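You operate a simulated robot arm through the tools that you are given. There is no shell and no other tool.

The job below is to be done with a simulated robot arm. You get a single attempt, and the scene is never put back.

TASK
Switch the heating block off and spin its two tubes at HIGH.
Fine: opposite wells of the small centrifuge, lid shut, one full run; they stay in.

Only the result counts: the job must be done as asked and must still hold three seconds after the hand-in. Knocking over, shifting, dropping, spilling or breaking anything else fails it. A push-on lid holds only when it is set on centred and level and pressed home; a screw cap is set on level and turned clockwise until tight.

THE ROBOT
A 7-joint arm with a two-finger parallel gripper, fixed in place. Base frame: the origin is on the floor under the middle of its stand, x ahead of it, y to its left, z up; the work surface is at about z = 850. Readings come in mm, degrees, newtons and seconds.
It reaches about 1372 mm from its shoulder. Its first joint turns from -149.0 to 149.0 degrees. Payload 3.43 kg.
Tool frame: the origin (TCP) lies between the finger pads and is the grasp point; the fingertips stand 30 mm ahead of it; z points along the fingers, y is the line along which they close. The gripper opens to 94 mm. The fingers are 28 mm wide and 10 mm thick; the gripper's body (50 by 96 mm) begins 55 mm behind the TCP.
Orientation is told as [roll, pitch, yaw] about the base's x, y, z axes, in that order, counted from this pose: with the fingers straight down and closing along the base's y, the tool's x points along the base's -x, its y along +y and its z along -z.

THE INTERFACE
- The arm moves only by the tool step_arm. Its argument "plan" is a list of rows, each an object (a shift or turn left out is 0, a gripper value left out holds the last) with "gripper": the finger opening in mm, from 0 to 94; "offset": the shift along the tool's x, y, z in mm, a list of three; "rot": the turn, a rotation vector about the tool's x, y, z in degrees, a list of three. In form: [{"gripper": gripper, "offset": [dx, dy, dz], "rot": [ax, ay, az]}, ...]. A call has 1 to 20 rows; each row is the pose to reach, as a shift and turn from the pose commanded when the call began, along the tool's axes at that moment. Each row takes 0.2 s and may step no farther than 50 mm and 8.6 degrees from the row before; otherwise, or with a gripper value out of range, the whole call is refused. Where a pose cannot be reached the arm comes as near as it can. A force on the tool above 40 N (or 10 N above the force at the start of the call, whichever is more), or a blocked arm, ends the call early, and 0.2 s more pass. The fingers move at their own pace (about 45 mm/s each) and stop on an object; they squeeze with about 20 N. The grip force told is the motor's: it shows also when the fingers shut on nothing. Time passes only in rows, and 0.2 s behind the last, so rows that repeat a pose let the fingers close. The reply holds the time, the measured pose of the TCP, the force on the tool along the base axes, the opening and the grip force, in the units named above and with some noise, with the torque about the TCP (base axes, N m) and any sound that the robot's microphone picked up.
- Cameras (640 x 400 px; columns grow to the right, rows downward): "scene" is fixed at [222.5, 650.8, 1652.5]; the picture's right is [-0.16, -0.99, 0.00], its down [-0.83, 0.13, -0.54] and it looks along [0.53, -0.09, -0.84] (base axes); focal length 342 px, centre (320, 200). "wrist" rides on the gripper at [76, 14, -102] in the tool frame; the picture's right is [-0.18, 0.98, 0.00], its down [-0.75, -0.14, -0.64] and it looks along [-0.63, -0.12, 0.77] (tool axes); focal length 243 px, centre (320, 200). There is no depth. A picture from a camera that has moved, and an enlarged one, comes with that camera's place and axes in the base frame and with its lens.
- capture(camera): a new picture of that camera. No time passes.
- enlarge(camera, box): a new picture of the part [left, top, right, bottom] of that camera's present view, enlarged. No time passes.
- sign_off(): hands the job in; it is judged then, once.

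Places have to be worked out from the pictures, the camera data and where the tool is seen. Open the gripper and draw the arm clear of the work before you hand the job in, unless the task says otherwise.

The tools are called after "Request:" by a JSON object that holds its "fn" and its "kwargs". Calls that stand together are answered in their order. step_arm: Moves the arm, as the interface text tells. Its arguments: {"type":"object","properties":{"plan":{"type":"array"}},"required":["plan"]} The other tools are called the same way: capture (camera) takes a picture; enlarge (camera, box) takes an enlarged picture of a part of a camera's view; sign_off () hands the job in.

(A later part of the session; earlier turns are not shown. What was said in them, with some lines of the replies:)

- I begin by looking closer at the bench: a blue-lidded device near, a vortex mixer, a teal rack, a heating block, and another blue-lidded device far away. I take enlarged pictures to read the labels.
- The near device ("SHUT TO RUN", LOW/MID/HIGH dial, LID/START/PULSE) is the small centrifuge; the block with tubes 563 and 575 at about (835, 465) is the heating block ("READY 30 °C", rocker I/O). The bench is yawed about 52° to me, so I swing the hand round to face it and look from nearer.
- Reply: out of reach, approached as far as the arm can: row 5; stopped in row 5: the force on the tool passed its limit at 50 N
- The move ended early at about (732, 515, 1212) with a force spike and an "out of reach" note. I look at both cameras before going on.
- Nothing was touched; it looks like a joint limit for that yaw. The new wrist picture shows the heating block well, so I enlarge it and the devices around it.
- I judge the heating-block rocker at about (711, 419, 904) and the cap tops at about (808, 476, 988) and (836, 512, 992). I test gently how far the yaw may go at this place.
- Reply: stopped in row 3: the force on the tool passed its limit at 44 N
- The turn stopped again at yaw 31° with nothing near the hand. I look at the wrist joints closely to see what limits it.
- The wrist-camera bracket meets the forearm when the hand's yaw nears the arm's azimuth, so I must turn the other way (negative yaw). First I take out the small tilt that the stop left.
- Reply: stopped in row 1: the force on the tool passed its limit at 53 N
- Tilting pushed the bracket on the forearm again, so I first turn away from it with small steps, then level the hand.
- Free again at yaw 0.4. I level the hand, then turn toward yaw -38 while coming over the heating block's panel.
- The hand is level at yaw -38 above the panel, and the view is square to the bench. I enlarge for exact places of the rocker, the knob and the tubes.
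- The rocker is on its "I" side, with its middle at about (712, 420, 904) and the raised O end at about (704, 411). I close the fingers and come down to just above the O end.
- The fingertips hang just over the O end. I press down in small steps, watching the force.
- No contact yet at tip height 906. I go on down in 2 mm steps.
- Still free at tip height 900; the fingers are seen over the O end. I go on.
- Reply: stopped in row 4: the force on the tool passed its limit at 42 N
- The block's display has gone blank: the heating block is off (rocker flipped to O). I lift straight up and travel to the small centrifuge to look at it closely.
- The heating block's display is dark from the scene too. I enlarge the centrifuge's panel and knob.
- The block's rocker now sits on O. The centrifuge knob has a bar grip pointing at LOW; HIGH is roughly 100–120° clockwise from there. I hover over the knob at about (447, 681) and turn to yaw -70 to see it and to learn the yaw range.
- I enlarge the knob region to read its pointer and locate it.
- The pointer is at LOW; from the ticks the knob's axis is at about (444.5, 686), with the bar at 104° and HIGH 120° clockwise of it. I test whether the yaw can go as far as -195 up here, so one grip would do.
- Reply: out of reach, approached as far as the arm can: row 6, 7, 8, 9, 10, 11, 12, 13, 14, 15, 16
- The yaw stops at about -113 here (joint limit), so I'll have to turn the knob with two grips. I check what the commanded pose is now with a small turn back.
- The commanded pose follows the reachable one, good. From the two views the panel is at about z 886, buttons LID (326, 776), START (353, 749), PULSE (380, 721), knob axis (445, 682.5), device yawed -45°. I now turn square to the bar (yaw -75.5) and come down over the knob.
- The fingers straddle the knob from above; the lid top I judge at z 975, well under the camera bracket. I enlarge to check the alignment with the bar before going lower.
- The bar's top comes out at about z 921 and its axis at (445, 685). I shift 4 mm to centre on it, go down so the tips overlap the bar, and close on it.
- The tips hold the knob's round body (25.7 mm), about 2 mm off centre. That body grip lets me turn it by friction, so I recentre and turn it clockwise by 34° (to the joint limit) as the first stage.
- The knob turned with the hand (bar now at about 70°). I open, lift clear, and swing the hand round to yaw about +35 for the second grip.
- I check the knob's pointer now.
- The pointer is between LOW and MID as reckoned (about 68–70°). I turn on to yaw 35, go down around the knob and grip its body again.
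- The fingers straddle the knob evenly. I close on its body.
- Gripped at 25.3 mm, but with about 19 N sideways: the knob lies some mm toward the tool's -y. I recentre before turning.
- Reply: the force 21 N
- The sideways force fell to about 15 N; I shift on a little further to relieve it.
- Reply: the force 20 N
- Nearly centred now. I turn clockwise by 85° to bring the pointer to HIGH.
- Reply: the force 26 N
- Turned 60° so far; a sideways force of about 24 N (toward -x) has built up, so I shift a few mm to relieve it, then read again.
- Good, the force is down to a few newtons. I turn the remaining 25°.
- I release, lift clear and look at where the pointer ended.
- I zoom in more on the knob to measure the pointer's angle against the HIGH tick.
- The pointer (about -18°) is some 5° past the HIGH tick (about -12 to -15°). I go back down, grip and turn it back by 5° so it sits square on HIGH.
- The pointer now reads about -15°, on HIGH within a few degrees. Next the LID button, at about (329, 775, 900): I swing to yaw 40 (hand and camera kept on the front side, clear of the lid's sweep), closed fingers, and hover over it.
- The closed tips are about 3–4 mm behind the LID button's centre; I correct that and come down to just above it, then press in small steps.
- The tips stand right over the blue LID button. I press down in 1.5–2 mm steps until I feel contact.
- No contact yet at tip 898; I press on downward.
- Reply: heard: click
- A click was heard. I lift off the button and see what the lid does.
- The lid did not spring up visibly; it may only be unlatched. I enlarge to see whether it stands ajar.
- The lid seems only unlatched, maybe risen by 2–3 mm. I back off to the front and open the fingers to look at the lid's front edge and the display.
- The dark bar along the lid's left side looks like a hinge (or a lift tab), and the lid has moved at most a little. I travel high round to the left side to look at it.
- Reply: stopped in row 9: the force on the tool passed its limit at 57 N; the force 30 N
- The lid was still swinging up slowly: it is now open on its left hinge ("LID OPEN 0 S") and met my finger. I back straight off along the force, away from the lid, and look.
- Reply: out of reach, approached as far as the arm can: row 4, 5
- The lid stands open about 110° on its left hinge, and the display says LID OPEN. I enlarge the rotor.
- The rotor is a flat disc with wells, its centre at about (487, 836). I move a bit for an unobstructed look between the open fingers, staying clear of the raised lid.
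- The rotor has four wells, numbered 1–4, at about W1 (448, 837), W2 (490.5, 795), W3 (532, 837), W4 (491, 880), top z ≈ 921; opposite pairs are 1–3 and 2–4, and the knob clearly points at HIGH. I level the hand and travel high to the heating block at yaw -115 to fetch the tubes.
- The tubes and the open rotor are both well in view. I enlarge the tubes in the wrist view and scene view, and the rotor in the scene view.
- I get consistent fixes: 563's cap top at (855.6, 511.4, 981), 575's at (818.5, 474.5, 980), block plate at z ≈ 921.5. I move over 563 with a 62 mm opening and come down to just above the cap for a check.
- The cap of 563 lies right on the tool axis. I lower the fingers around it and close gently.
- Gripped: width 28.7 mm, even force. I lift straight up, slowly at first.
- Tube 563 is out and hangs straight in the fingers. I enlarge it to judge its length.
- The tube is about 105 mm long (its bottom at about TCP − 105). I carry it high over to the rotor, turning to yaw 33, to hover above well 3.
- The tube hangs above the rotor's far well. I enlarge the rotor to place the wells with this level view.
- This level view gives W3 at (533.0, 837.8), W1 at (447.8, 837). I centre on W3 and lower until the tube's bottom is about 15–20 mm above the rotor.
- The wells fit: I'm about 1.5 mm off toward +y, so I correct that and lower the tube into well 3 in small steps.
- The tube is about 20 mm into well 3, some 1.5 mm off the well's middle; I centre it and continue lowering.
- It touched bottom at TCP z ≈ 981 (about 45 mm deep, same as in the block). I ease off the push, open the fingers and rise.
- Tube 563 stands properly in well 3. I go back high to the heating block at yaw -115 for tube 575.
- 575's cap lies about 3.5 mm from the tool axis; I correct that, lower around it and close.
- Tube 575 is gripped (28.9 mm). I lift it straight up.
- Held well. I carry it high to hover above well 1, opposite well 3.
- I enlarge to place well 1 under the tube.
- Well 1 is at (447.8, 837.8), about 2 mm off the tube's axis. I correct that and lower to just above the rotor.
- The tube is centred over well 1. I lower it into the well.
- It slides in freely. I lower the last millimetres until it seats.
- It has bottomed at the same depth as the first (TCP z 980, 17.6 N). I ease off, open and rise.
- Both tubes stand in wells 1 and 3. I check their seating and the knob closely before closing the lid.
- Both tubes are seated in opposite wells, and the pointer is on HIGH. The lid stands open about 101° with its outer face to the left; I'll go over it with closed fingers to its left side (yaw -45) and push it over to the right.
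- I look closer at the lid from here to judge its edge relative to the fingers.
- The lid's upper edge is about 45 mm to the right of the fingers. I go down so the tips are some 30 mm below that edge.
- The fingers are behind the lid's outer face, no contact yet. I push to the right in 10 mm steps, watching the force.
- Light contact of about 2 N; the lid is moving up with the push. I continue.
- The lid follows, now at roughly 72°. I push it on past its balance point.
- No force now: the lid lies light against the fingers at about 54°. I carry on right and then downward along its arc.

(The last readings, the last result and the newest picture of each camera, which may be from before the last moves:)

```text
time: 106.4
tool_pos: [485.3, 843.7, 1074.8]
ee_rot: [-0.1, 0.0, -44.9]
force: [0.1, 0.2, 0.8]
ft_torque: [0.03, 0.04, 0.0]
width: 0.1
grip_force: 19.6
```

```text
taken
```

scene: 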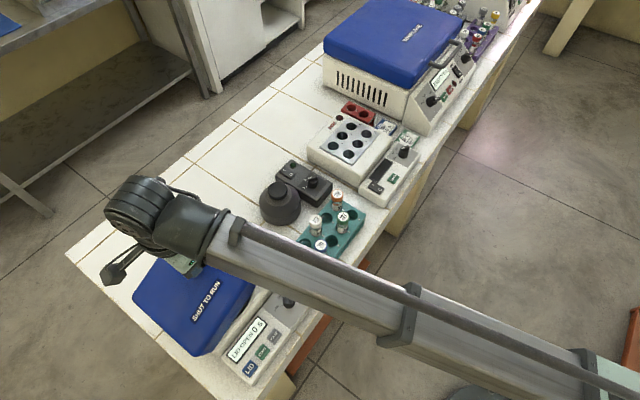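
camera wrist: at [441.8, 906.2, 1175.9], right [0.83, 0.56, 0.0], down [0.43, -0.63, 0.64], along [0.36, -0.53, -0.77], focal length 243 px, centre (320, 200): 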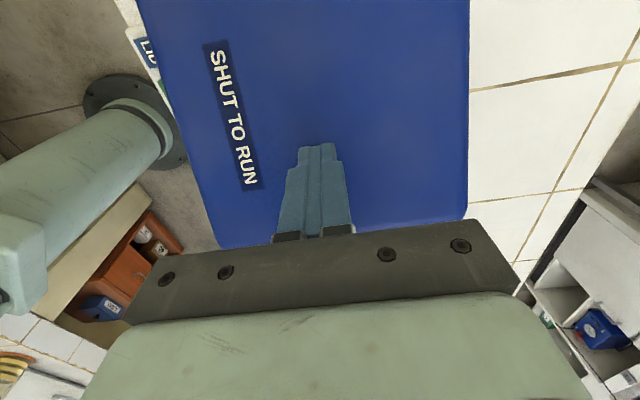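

The lid is nearly down, at about 25°, with hardly any force. I follow it down the rest of its arc.

Request:
{"fn": "step_arm", "kwargs": {"plan": [{"gripper": 0, "offset": [-10, 0, 9]}, {"offset": [-19, 0, 20]}, {"offset": [-26, 0, 30]}, {"offset": [-31, 0, 38]}, {"offset": [-36, 0, 46]}]}}

Request:
{"fn": "capture", "kwargs": {"camera": "wrist"}}

Request:
{"fn": "capture", "kwargs": {"camera": "scene"}}

```text
time: 107.6
tool_pos: [509.7, 817.4, 1027.8]
ee_rot: [0.1, 0.0, -45.1]
force: [0.9, -0.2, -0.4]
ft_torque: [-0.01, 0.03, -0.04]
width: 0.0
grip_force: 20.5
```

```text
taken
camera wrist: at [466.6, 881.9, 1129.5], right [0.82, 0.57, 0.0], down [0.43, -0.63, 0.64], along [0.36, -0.53, -0.77], focal length 243 px, centre (320, 200)
```

wrist: 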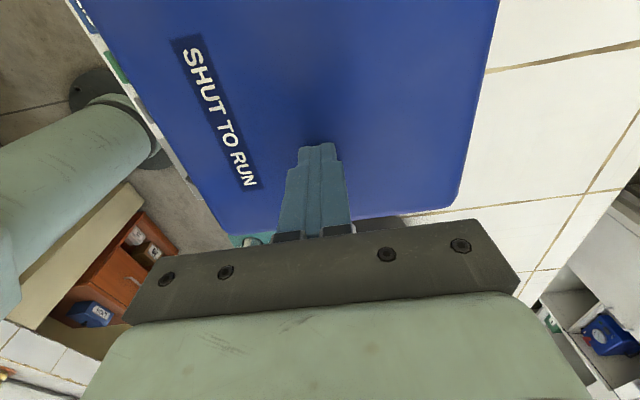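

```text
taken
```

scene: 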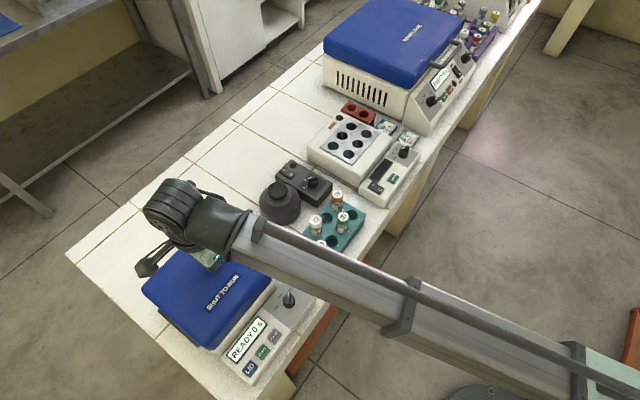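

The lid has dropped shut and the display seems to read READY. I confirm with an enlarged view.

Request:
{"fn": "enlarge", "kwargs": {"camera": "scene", "box": [130, 230, 320, 390]}}

```text
2.50 times, centred on (225, 310) of scene
camera zoom: at [222.5, 650.8, 1652.5], right [-0.16, -0.99, 0.0], down [-0.83, 0.13, -0.54], along [0.53, -0.09, -0.84], focal length 855 px, centre (558, -75)
```

zoom: 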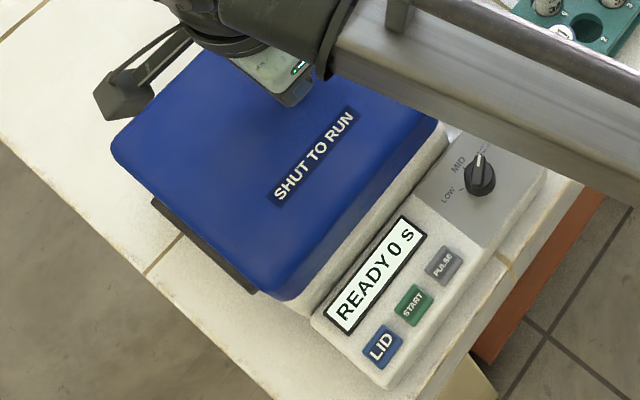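

It reads "READY 0 S". I press the lid down lightly to be sure it is latched home.

Request:
{"fn": "step_arm", "kwargs": {"plan": [{"gripper": 0, "offset": [0, 0, 3]}, {"offset": [0, 0, 6]}, {"offset": [0, 0, 9]}, {"offset": [0, 0, 11]}]}}

```text
time: 108.3
tool_pos: [510.7, 816.7, 1025.8]
ee_rot: [0.3, 0.0, -45.0]
force: [-3.6, -5.5, 13.0]
ft_torque: [-0.2, 0.12, 0.01]
width: 0.2
grip_force: 20.1
stopped in row 3: the force on the tool passed its limit at 46 N (the readings are from after the stop); the commanded pose is now the measured one
```

The lid is firm under a 46 N push. I rise and go over to START at about (353.5, 748), turning to yaw 38 with the camera at the front.

Request:
{"fn": "step_arm", "kwargs": {"plan": [{"gripper": 0, "offset": [0, 0, -30]}, {"offset": [0, 0, -75]}, {"offset": [5.7, -14.5, -85], "rot": [0, 0, -7.6]}, {"offset": [11.3, -29, -85], "rot": [0, 0, -15.2]}, {"offset": [17, -43.6, -85], "rot": [0, 0, -22.8]}, {"offset": [22.6, -58, -85], "rot": [0, 0, -30.4]}, {"offset": [28.3, -72.6, -85], "rot": [0, 0, -38]}, {"offset": [33.9, -87, -85], "rot": [0, 0, -45.6]}, {"offset": [39.6, -101.7, -80], "rot": [0, 0, -53.2]}, {"offset": [45.2, -116, -70], "rot": [0, 0, -60.8]}, {"offset": [50.9, -130.7, -55], "rot": [0, 0, -68.4]}, {"offset": [56.5, -145, -35], "rot": [0, 0, -76]}, {"offset": [62.2, -159.8, 0], "rot": [0, 0, -83]}, {"offset": [62.2, -159.8, 25], "rot": [0, 0, -83]}, {"offset": [62.2, -159.8, 25], "rot": [0, 0, -83]}]}}

Request:
{"fn": "capture", "kwargs": {"camera": "wrist"}}

Request:
{"fn": "capture", "kwargs": {"camera": "scene"}}

```text
time: 111.5
tool_pos: [354.1, 749.2, 1000.7]
ee_rot: [0.1, -0.3, 38.1]
force: [-0.2, 0.7, -0.2]
ft_torque: [0.0, 0.03, 0.01]
width: 0.1
grip_force: 19.7
```

```text
taken
camera wrist: at [284.7, 712.6, 1100.8], right [-0.46, 0.89, 0.0], down [0.68, 0.35, 0.65], along [0.57, 0.3, -0.76], focal length 243 px, centre (320, 200)
```

wrist: 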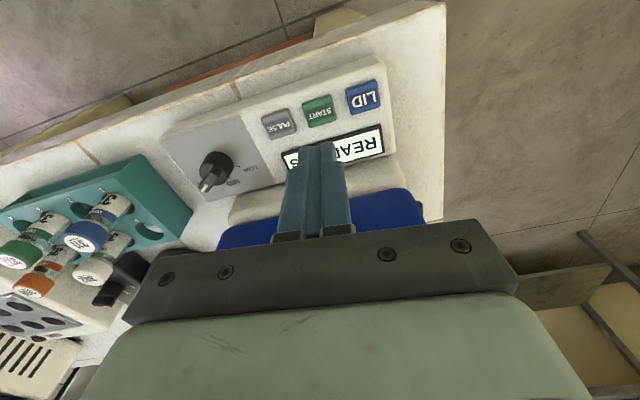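

```text
taken
```

scene: 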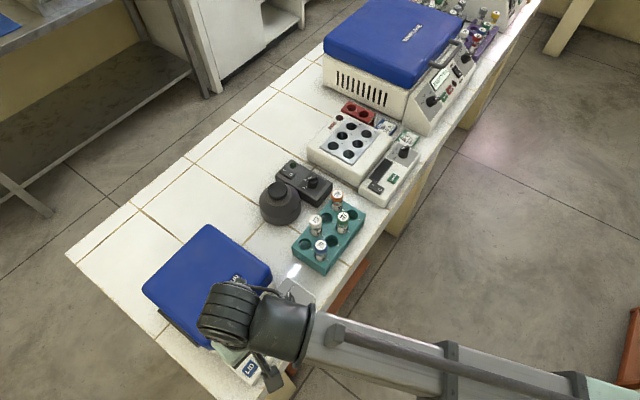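

START lies on the tool's column, about 3–4 mm nearer the front than the axis. I correct and come down, then press until the click.

Request:
{"fn": "step_arm", "kwargs": {"plan": [{"gripper": 0, "offset": [3.3, -0.3, 25]}, {"offset": [3.3, -0.3, 50]}, {"offset": [3.3, -0.3, 65]}, {"offset": [3.3, -0.3, 71]}]}}

Request:
{"fn": "capture", "kwargs": {"camera": "wrist"}}

```text
time: 112.5
tool_pos: [354.0, 747.5, 929.5]
ee_rot: [0.0, -0.2, 38.0]
force: [-0.6, 0.1, 0.6]
ft_torque: [0.02, 0.0, 0.03]
width: 0.0
grip_force: 19.8
```

```text
taken
camera wrist: at [283.6, 710.7, 1029.3], right [-0.46, 0.89, 0.0], down [0.68, 0.35, 0.65], along [0.57, 0.3, -0.76], focal length 243 px, centre (320, 200)
```

wrist: 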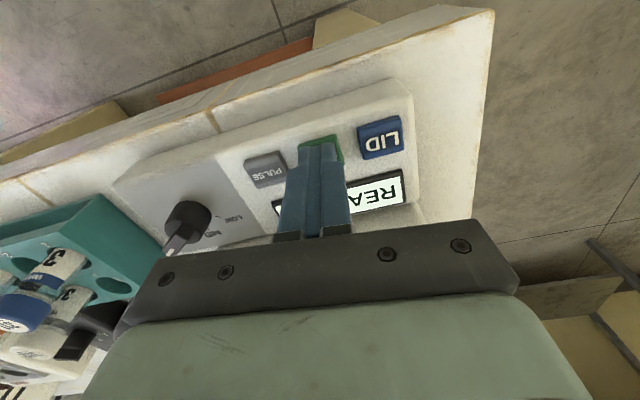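

The tips stand over START. I press down in small steps.

Request:
{"fn": "step_arm", "kwargs": {"plan": [{"gripper": 0, "offset": [0, 0, 2.5]}, {"offset": [0, 0, 5]}, {"offset": [0, 0, 7]}, {"offset": [0, 0, 8.5]}]}}

Request:
{"fn": "capture", "kwargs": {"camera": "wrist"}}

```text
time: 113.5
tool_pos: [352.7, 748.1, 918.9]
ee_rot: [0.2, -0.2, 38.0]
force: [2.2, -0.6, 16.1]
ft_torque: [-0.07, -0.03, 0.0]
width: 0.0
grip_force: 19.9
heard: click
```

```text
taken
camera wrist: at [283.7, 711.2, 1021.1], right [-0.46, 0.89, 0.0], down [0.68, 0.35, 0.65], along [0.57, 0.3, -0.76], focal length 243 px, centre (320, 200)
```

wrist: 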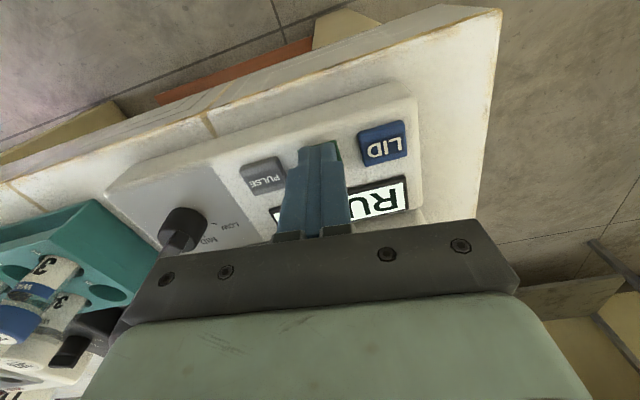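

A click, and the display now starts with "RU…": it is running. I rise off the button and back to the front to watch the run.

Request:
{"fn": "step_arm", "kwargs": {"plan": [{"gripper": 0, "offset": [0, 0, -10]}, {"offset": [0, 0, -40]}, {"offset": [10, 0, -80]}, {"offset": [30, 0, -110]}, {"offset": [60, -30, -130]}, {"offset": [60, -70, -140]}]}}

Request:
{"fn": "capture", "kwargs": {"camera": "scene"}}

Request:
{"fn": "enlarge", "kwargs": {"camera": "scene", "box": [130, 220, 330, 390]}}

```text
time: 114.9
tool_pos: [349.5, 655.1, 1059.2]
ee_rot: [0.1, -0.3, 38.0]
force: [-1.1, 0.3, 0.3]
ft_torque: [-0.01, 0.01, 0.04]
width: 0.0
grip_force: 20.2
```

```text
taken
```

scene: 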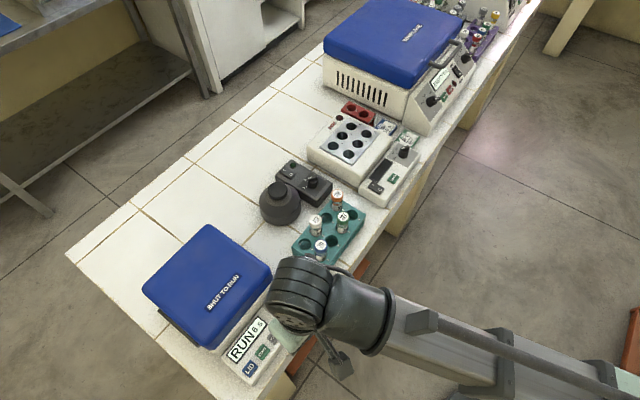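

```text
2.35 times, centred on (230, 305) of scene
camera zoom: at [222.5, 650.8, 1652.5], right [-0.16, -0.99, 0.0], down [-0.83, 0.13, -0.54], along [0.53, -0.09, -0.84], focal length 805 px, centre (532, -47)
```

zoom: 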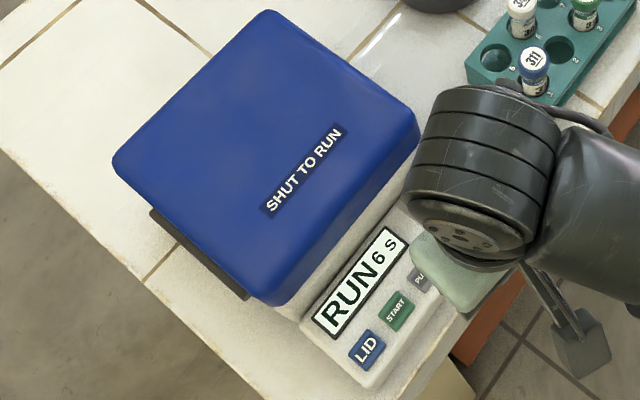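

It shows "RUN 6 S". I raise the arm a bit to keep the display in view and wait for the run to finish.

Request:
{"fn": "step_arm", "kwargs": {"plan": [{"gripper": 0, "offset": [0, -20, -20]}, {"offset": [0, -50, -40]}, {"offset": [0, -80, -60]}, {"offset": [0, -100, -70]}, {"offset": [0, -100, -70]}, {"offset": [0, -100, -70]}, {"offset": [0, -100, -70]}, {"offset": [0, -100, -70]}, {"offset": [0, -100, -70]}, {"offset": [0, -100, -70]}, {"offset": [0, -100, -70]}, {"offset": [0, -100, -70]}, {"offset": [0, -100, -70]}, {"offset": [0, -100, -70]}, {"offset": [0, -100, -70]}, {"offset": [0, -100, -70]}, {"offset": [0, -100, -70]}, {"offset": [0, -100, -70]}]}}

Request:
{"fn": "enlarge", "kwargs": {"camera": "scene", "box": [130, 220, 330, 390]}}

```text
time: 118.7
tool_pos: [412.0, 576.3, 1126.6]
ee_rot: [0.1, -0.6, 38.1]
force: [-0.3, -0.1, 0.2]
ft_torque: [-0.01, 0.0, -0.05]
width: 0.0
grip_force: 19.6
```

```text
2.35 times, centred on (230, 305) of scene
camera zoom: at [222.5, 650.8, 1652.5], right [-0.16, -0.99, 0.0], down [-0.83, 0.13, -0.54], along [0.53, -0.09, -0.84], focal length 805 px, centre (532, -47)
```

zoom: 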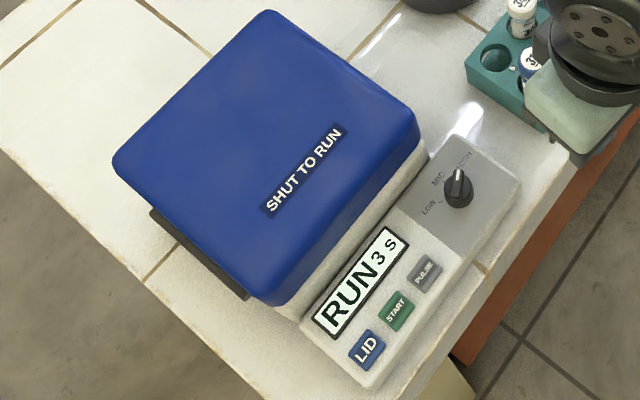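

"RUN 3 S", counting down, with the pointer on HIGH. I hold still for the rest of the run.

Request:
{"fn": "step_arm", "kwargs": {"plan": [{"gripper": 0}, {"gripper": 0}, {"gripper": 0}, {"gripper": 0}, {"gripper": 0}, {"gripper": 0}, {"gripper": 0}, {"gripper": 0}, {"gripper": 0}, {"gripper": 0}, {"gripper": 0}, {"gripper": 0}, {"gripper": 0}, {"gripper": 0}, {"gripper": 0}, {"gripper": 0}, {"gripper": 0}, {"gripper": 0}, {"gripper": 0}, {"gripper": 0}]}}

Request:
{"fn": "enlarge", "kwargs": {"camera": "scene", "box": [130, 220, 330, 390]}}

```text
time: 122.9
tool_pos: [411.0, 576.6, 1126.9]
ee_rot: [0.2, -0.6, 38.0]
force: [-0.1, 0.0, 0.3]
ft_torque: [-0.02, 0.0, 0.03]
width: 0.0
grip_force: 20.6
```

```text
2.35 times, centred on (230, 305) of scene
camera zoom: at [222.5, 650.8, 1652.5], right [-0.16, -0.99, 0.0], down [-0.83, 0.13, -0.54], along [0.53, -0.09, -0.84], focal length 805 px, centre (532, -47)
```

zoom: 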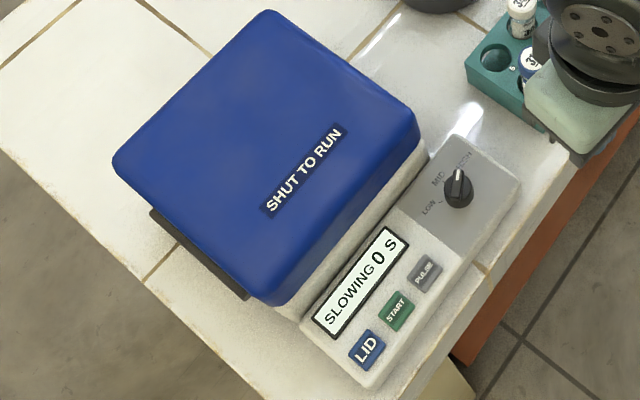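

The timer has reached 0 and it shows "SLOWING 0 S". I wait for it to come to rest.

Request:
{"fn": "step_arm", "kwargs": {"plan": [{"gripper": 0}, {"gripper": 0}, {"gripper": 0}, {"gripper": 0}, {"gripper": 0}, {"gripper": 0}, {"gripper": 0}, {"gripper": 0}, {"gripper": 0}, {"gripper": 0}, {"gripper": 0}, {"gripper": 0}, {"gripper": 0}, {"gripper": 0}, {"gripper": 0}, {"gripper": 0}, {"gripper": 0}, {"gripper": 0}, {"gripper": 0}, {"gripper": 0}]}}

Request:
{"fn": "enlarge", "kwargs": {"camera": "scene", "box": [130, 220, 330, 390]}}

```text
time: 127.1
tool_pos: [410.2, 576.9, 1127.0]
ee_rot: [0.3, -0.6, 38.0]
force: [0.6, 0.5, -1.6]
ft_torque: [0.02, 0.03, 0.01]
width: 0.2
grip_force: 20.2
```

```text
2.35 times, centred on (230, 305) of scene
camera zoom: at [222.5, 650.8, 1652.5], right [-0.16, -0.99, 0.0], down [-0.83, 0.13, -0.54], along [0.53, -0.09, -0.84], focal length 805 px, centre (532, -47)
```

zoom: 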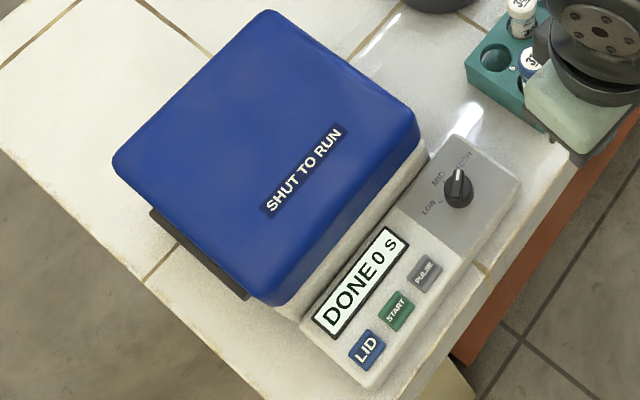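

"DONE 0 S": the full run is over. I open the gripper and draw the arm up and clear, turning the camera bracket away from the forearm.

Request:
{"fn": "step_arm", "kwargs": {"plan": [{"gripper": 94, "offset": [0, 0, -10], "rot": [0, 0, 7]}, {"offset": [-5, -5, -25], "rot": [0, 0, 15]}, {"offset": [-15, -15, -40], "rot": [0, 0, 23]}, {"offset": [-30, -30, -60], "rot": [0, 0, 31]}, {"offset": [-50, -50, -75], "rot": [0, 0, 38]}, {"offset": [-75, -75, -90], "rot": [0, 0, 38]}, {"offset": [-100, -100, -100], "rot": [0, 0, 38]}, {"offset": [-100, -100, -100], "rot": [0, 0, 38]}]}}

Request:
{"fn": "capture", "kwargs": {"camera": "scene"}}

Request:
{"fn": "capture", "kwargs": {"camera": "wrist"}}

```text
time: 128.9
tool_pos: [560.6, 571.7, 1199.3]
ee_rot: [2.0, -1.8, 0.0]
force: [0.4, -0.2, 0.2]
ft_torque: [0.0, 0.0, 0.0]
width: 94.0
grip_force: 0.1
out of reach, approached as far as the arm can: row 1, 2, 3, 4, 5, 6, 7, 8
```

```text
taken
```

scene: 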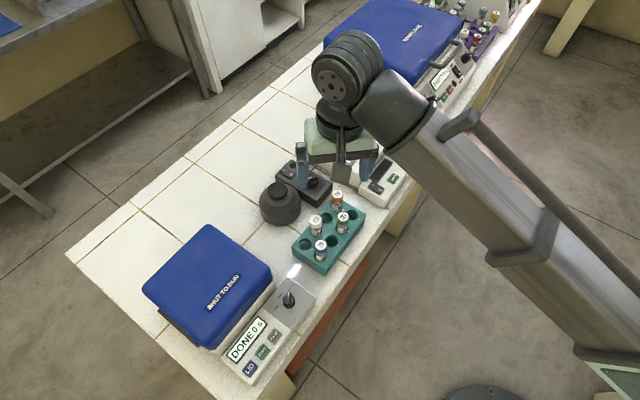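

```text
taken
camera wrist: at [480.5, 582.4, 1299.3], right [0.18, 0.98, 0.04], down [0.73, -0.16, 0.66], along [0.65, -0.09, -0.75], focal length 243 px, centre (320, 200)
```

wrist: 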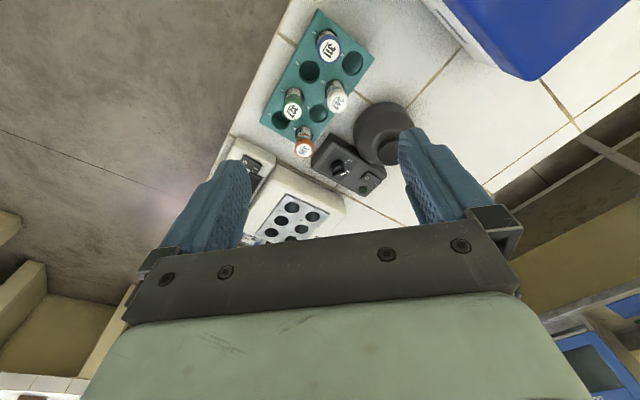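

The arm is clear and open-handed. A last check of the heating block's switch and display and of the centrifuge.

Request:
{"fn": "enlarge", "kwargs": {"camera": "scene", "box": [280, 120, 420, 280]}}

Request:
{"fn": "enlarge", "kwargs": {"camera": "scene", "box": [130, 210, 330, 390]}}

Request:
{"fn": "enlarge", "kwargs": {"camera": "wrist", "box": [210, 110, 370, 260]}}

```text
2.50 times, centred on (350, 200) of scene
camera zoom: at [222.5, 650.8, 1652.5], right [-0.16, -0.99, 0.0], down [-0.83, 0.13, -0.54], along [0.53, -0.09, -0.84], focal length 855 px, centre (245, 200)
```

zoom: 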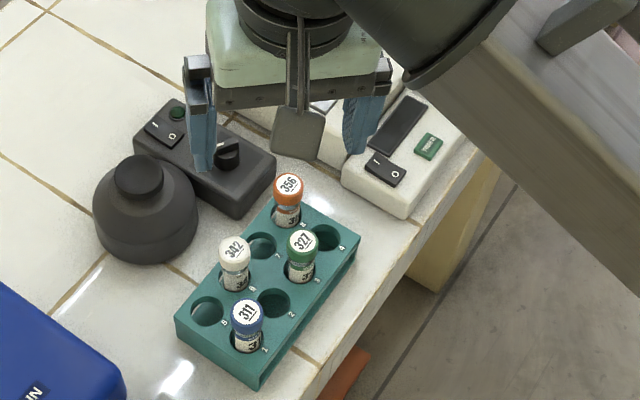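

```text
2.22 times, centred on (230, 300) of scene
camera zoom: at [222.5, 650.8, 1652.5], right [-0.16, -0.99, 0.0], down [-0.83, 0.13, -0.54], along [0.53, -0.09, -0.84], focal length 760 px, centre (520, -22)
```

zoom: 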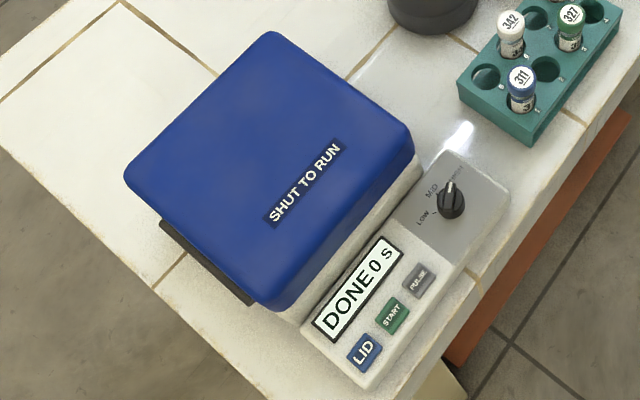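

```text
2.67 times, centred on (290, 185) of wrist
camera zoom: at [480.5, 582.4, 1299.3], right [0.18, 0.98, 0.04], down [0.73, -0.16, 0.66], along [0.65, -0.09, -0.75], focal length 647 px, centre (400, 240)
```

zoom: 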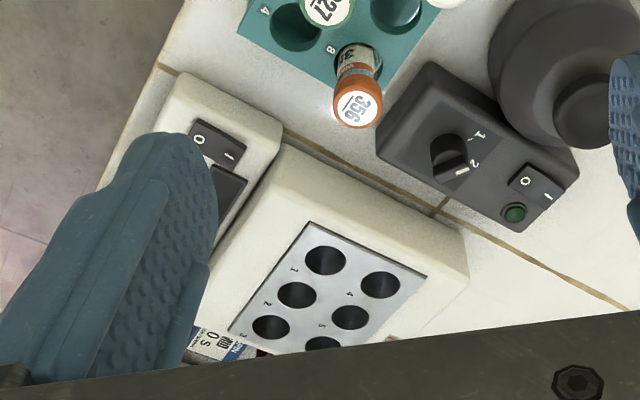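

The heating block is switched off with a dark display and empty wells. The centrifuge lid is shut on both tubes in opposite wells, it reads DONE with the dial on HIGH, and nothing else has moved, so I hand the job in.

Request:
{"fn": "sign_off", "kwargs": {}}

```text
The job is handed in.
```

The heating block is off and its two tubes, 563 and 575, have had one full run at HIGH in the small centrifuge. I have handed the job in; the sign-off reply did not say how it was judged.

- **Heating block:** its rocker is on O, the display is dark and its wells are empty.
- **Tubes:** 563 is in well 3 and 575 is in well 1, directly opposite. Both stay in, with the lid shut.
- **Run:** I turned the dial from LOW to HIGH, with the pointer within a few degrees of the mark. The run counted down to zero, slowed and showed DONE.
- **Arm:** the gripper is open and clear of the bench.

- **Lid contact:** the lid swung open slowly after I pressed LID, and the open gripper met it with a force spike of 57 N. I backed off straight away; afterwards the lid closed and ran normally, and I saw no shift in the centrifuge.
- **Cards on the bench:** cards by the block read "SPIN MID 10 S" and "BLOCK 40 °C 327". I followed your instruction instead.
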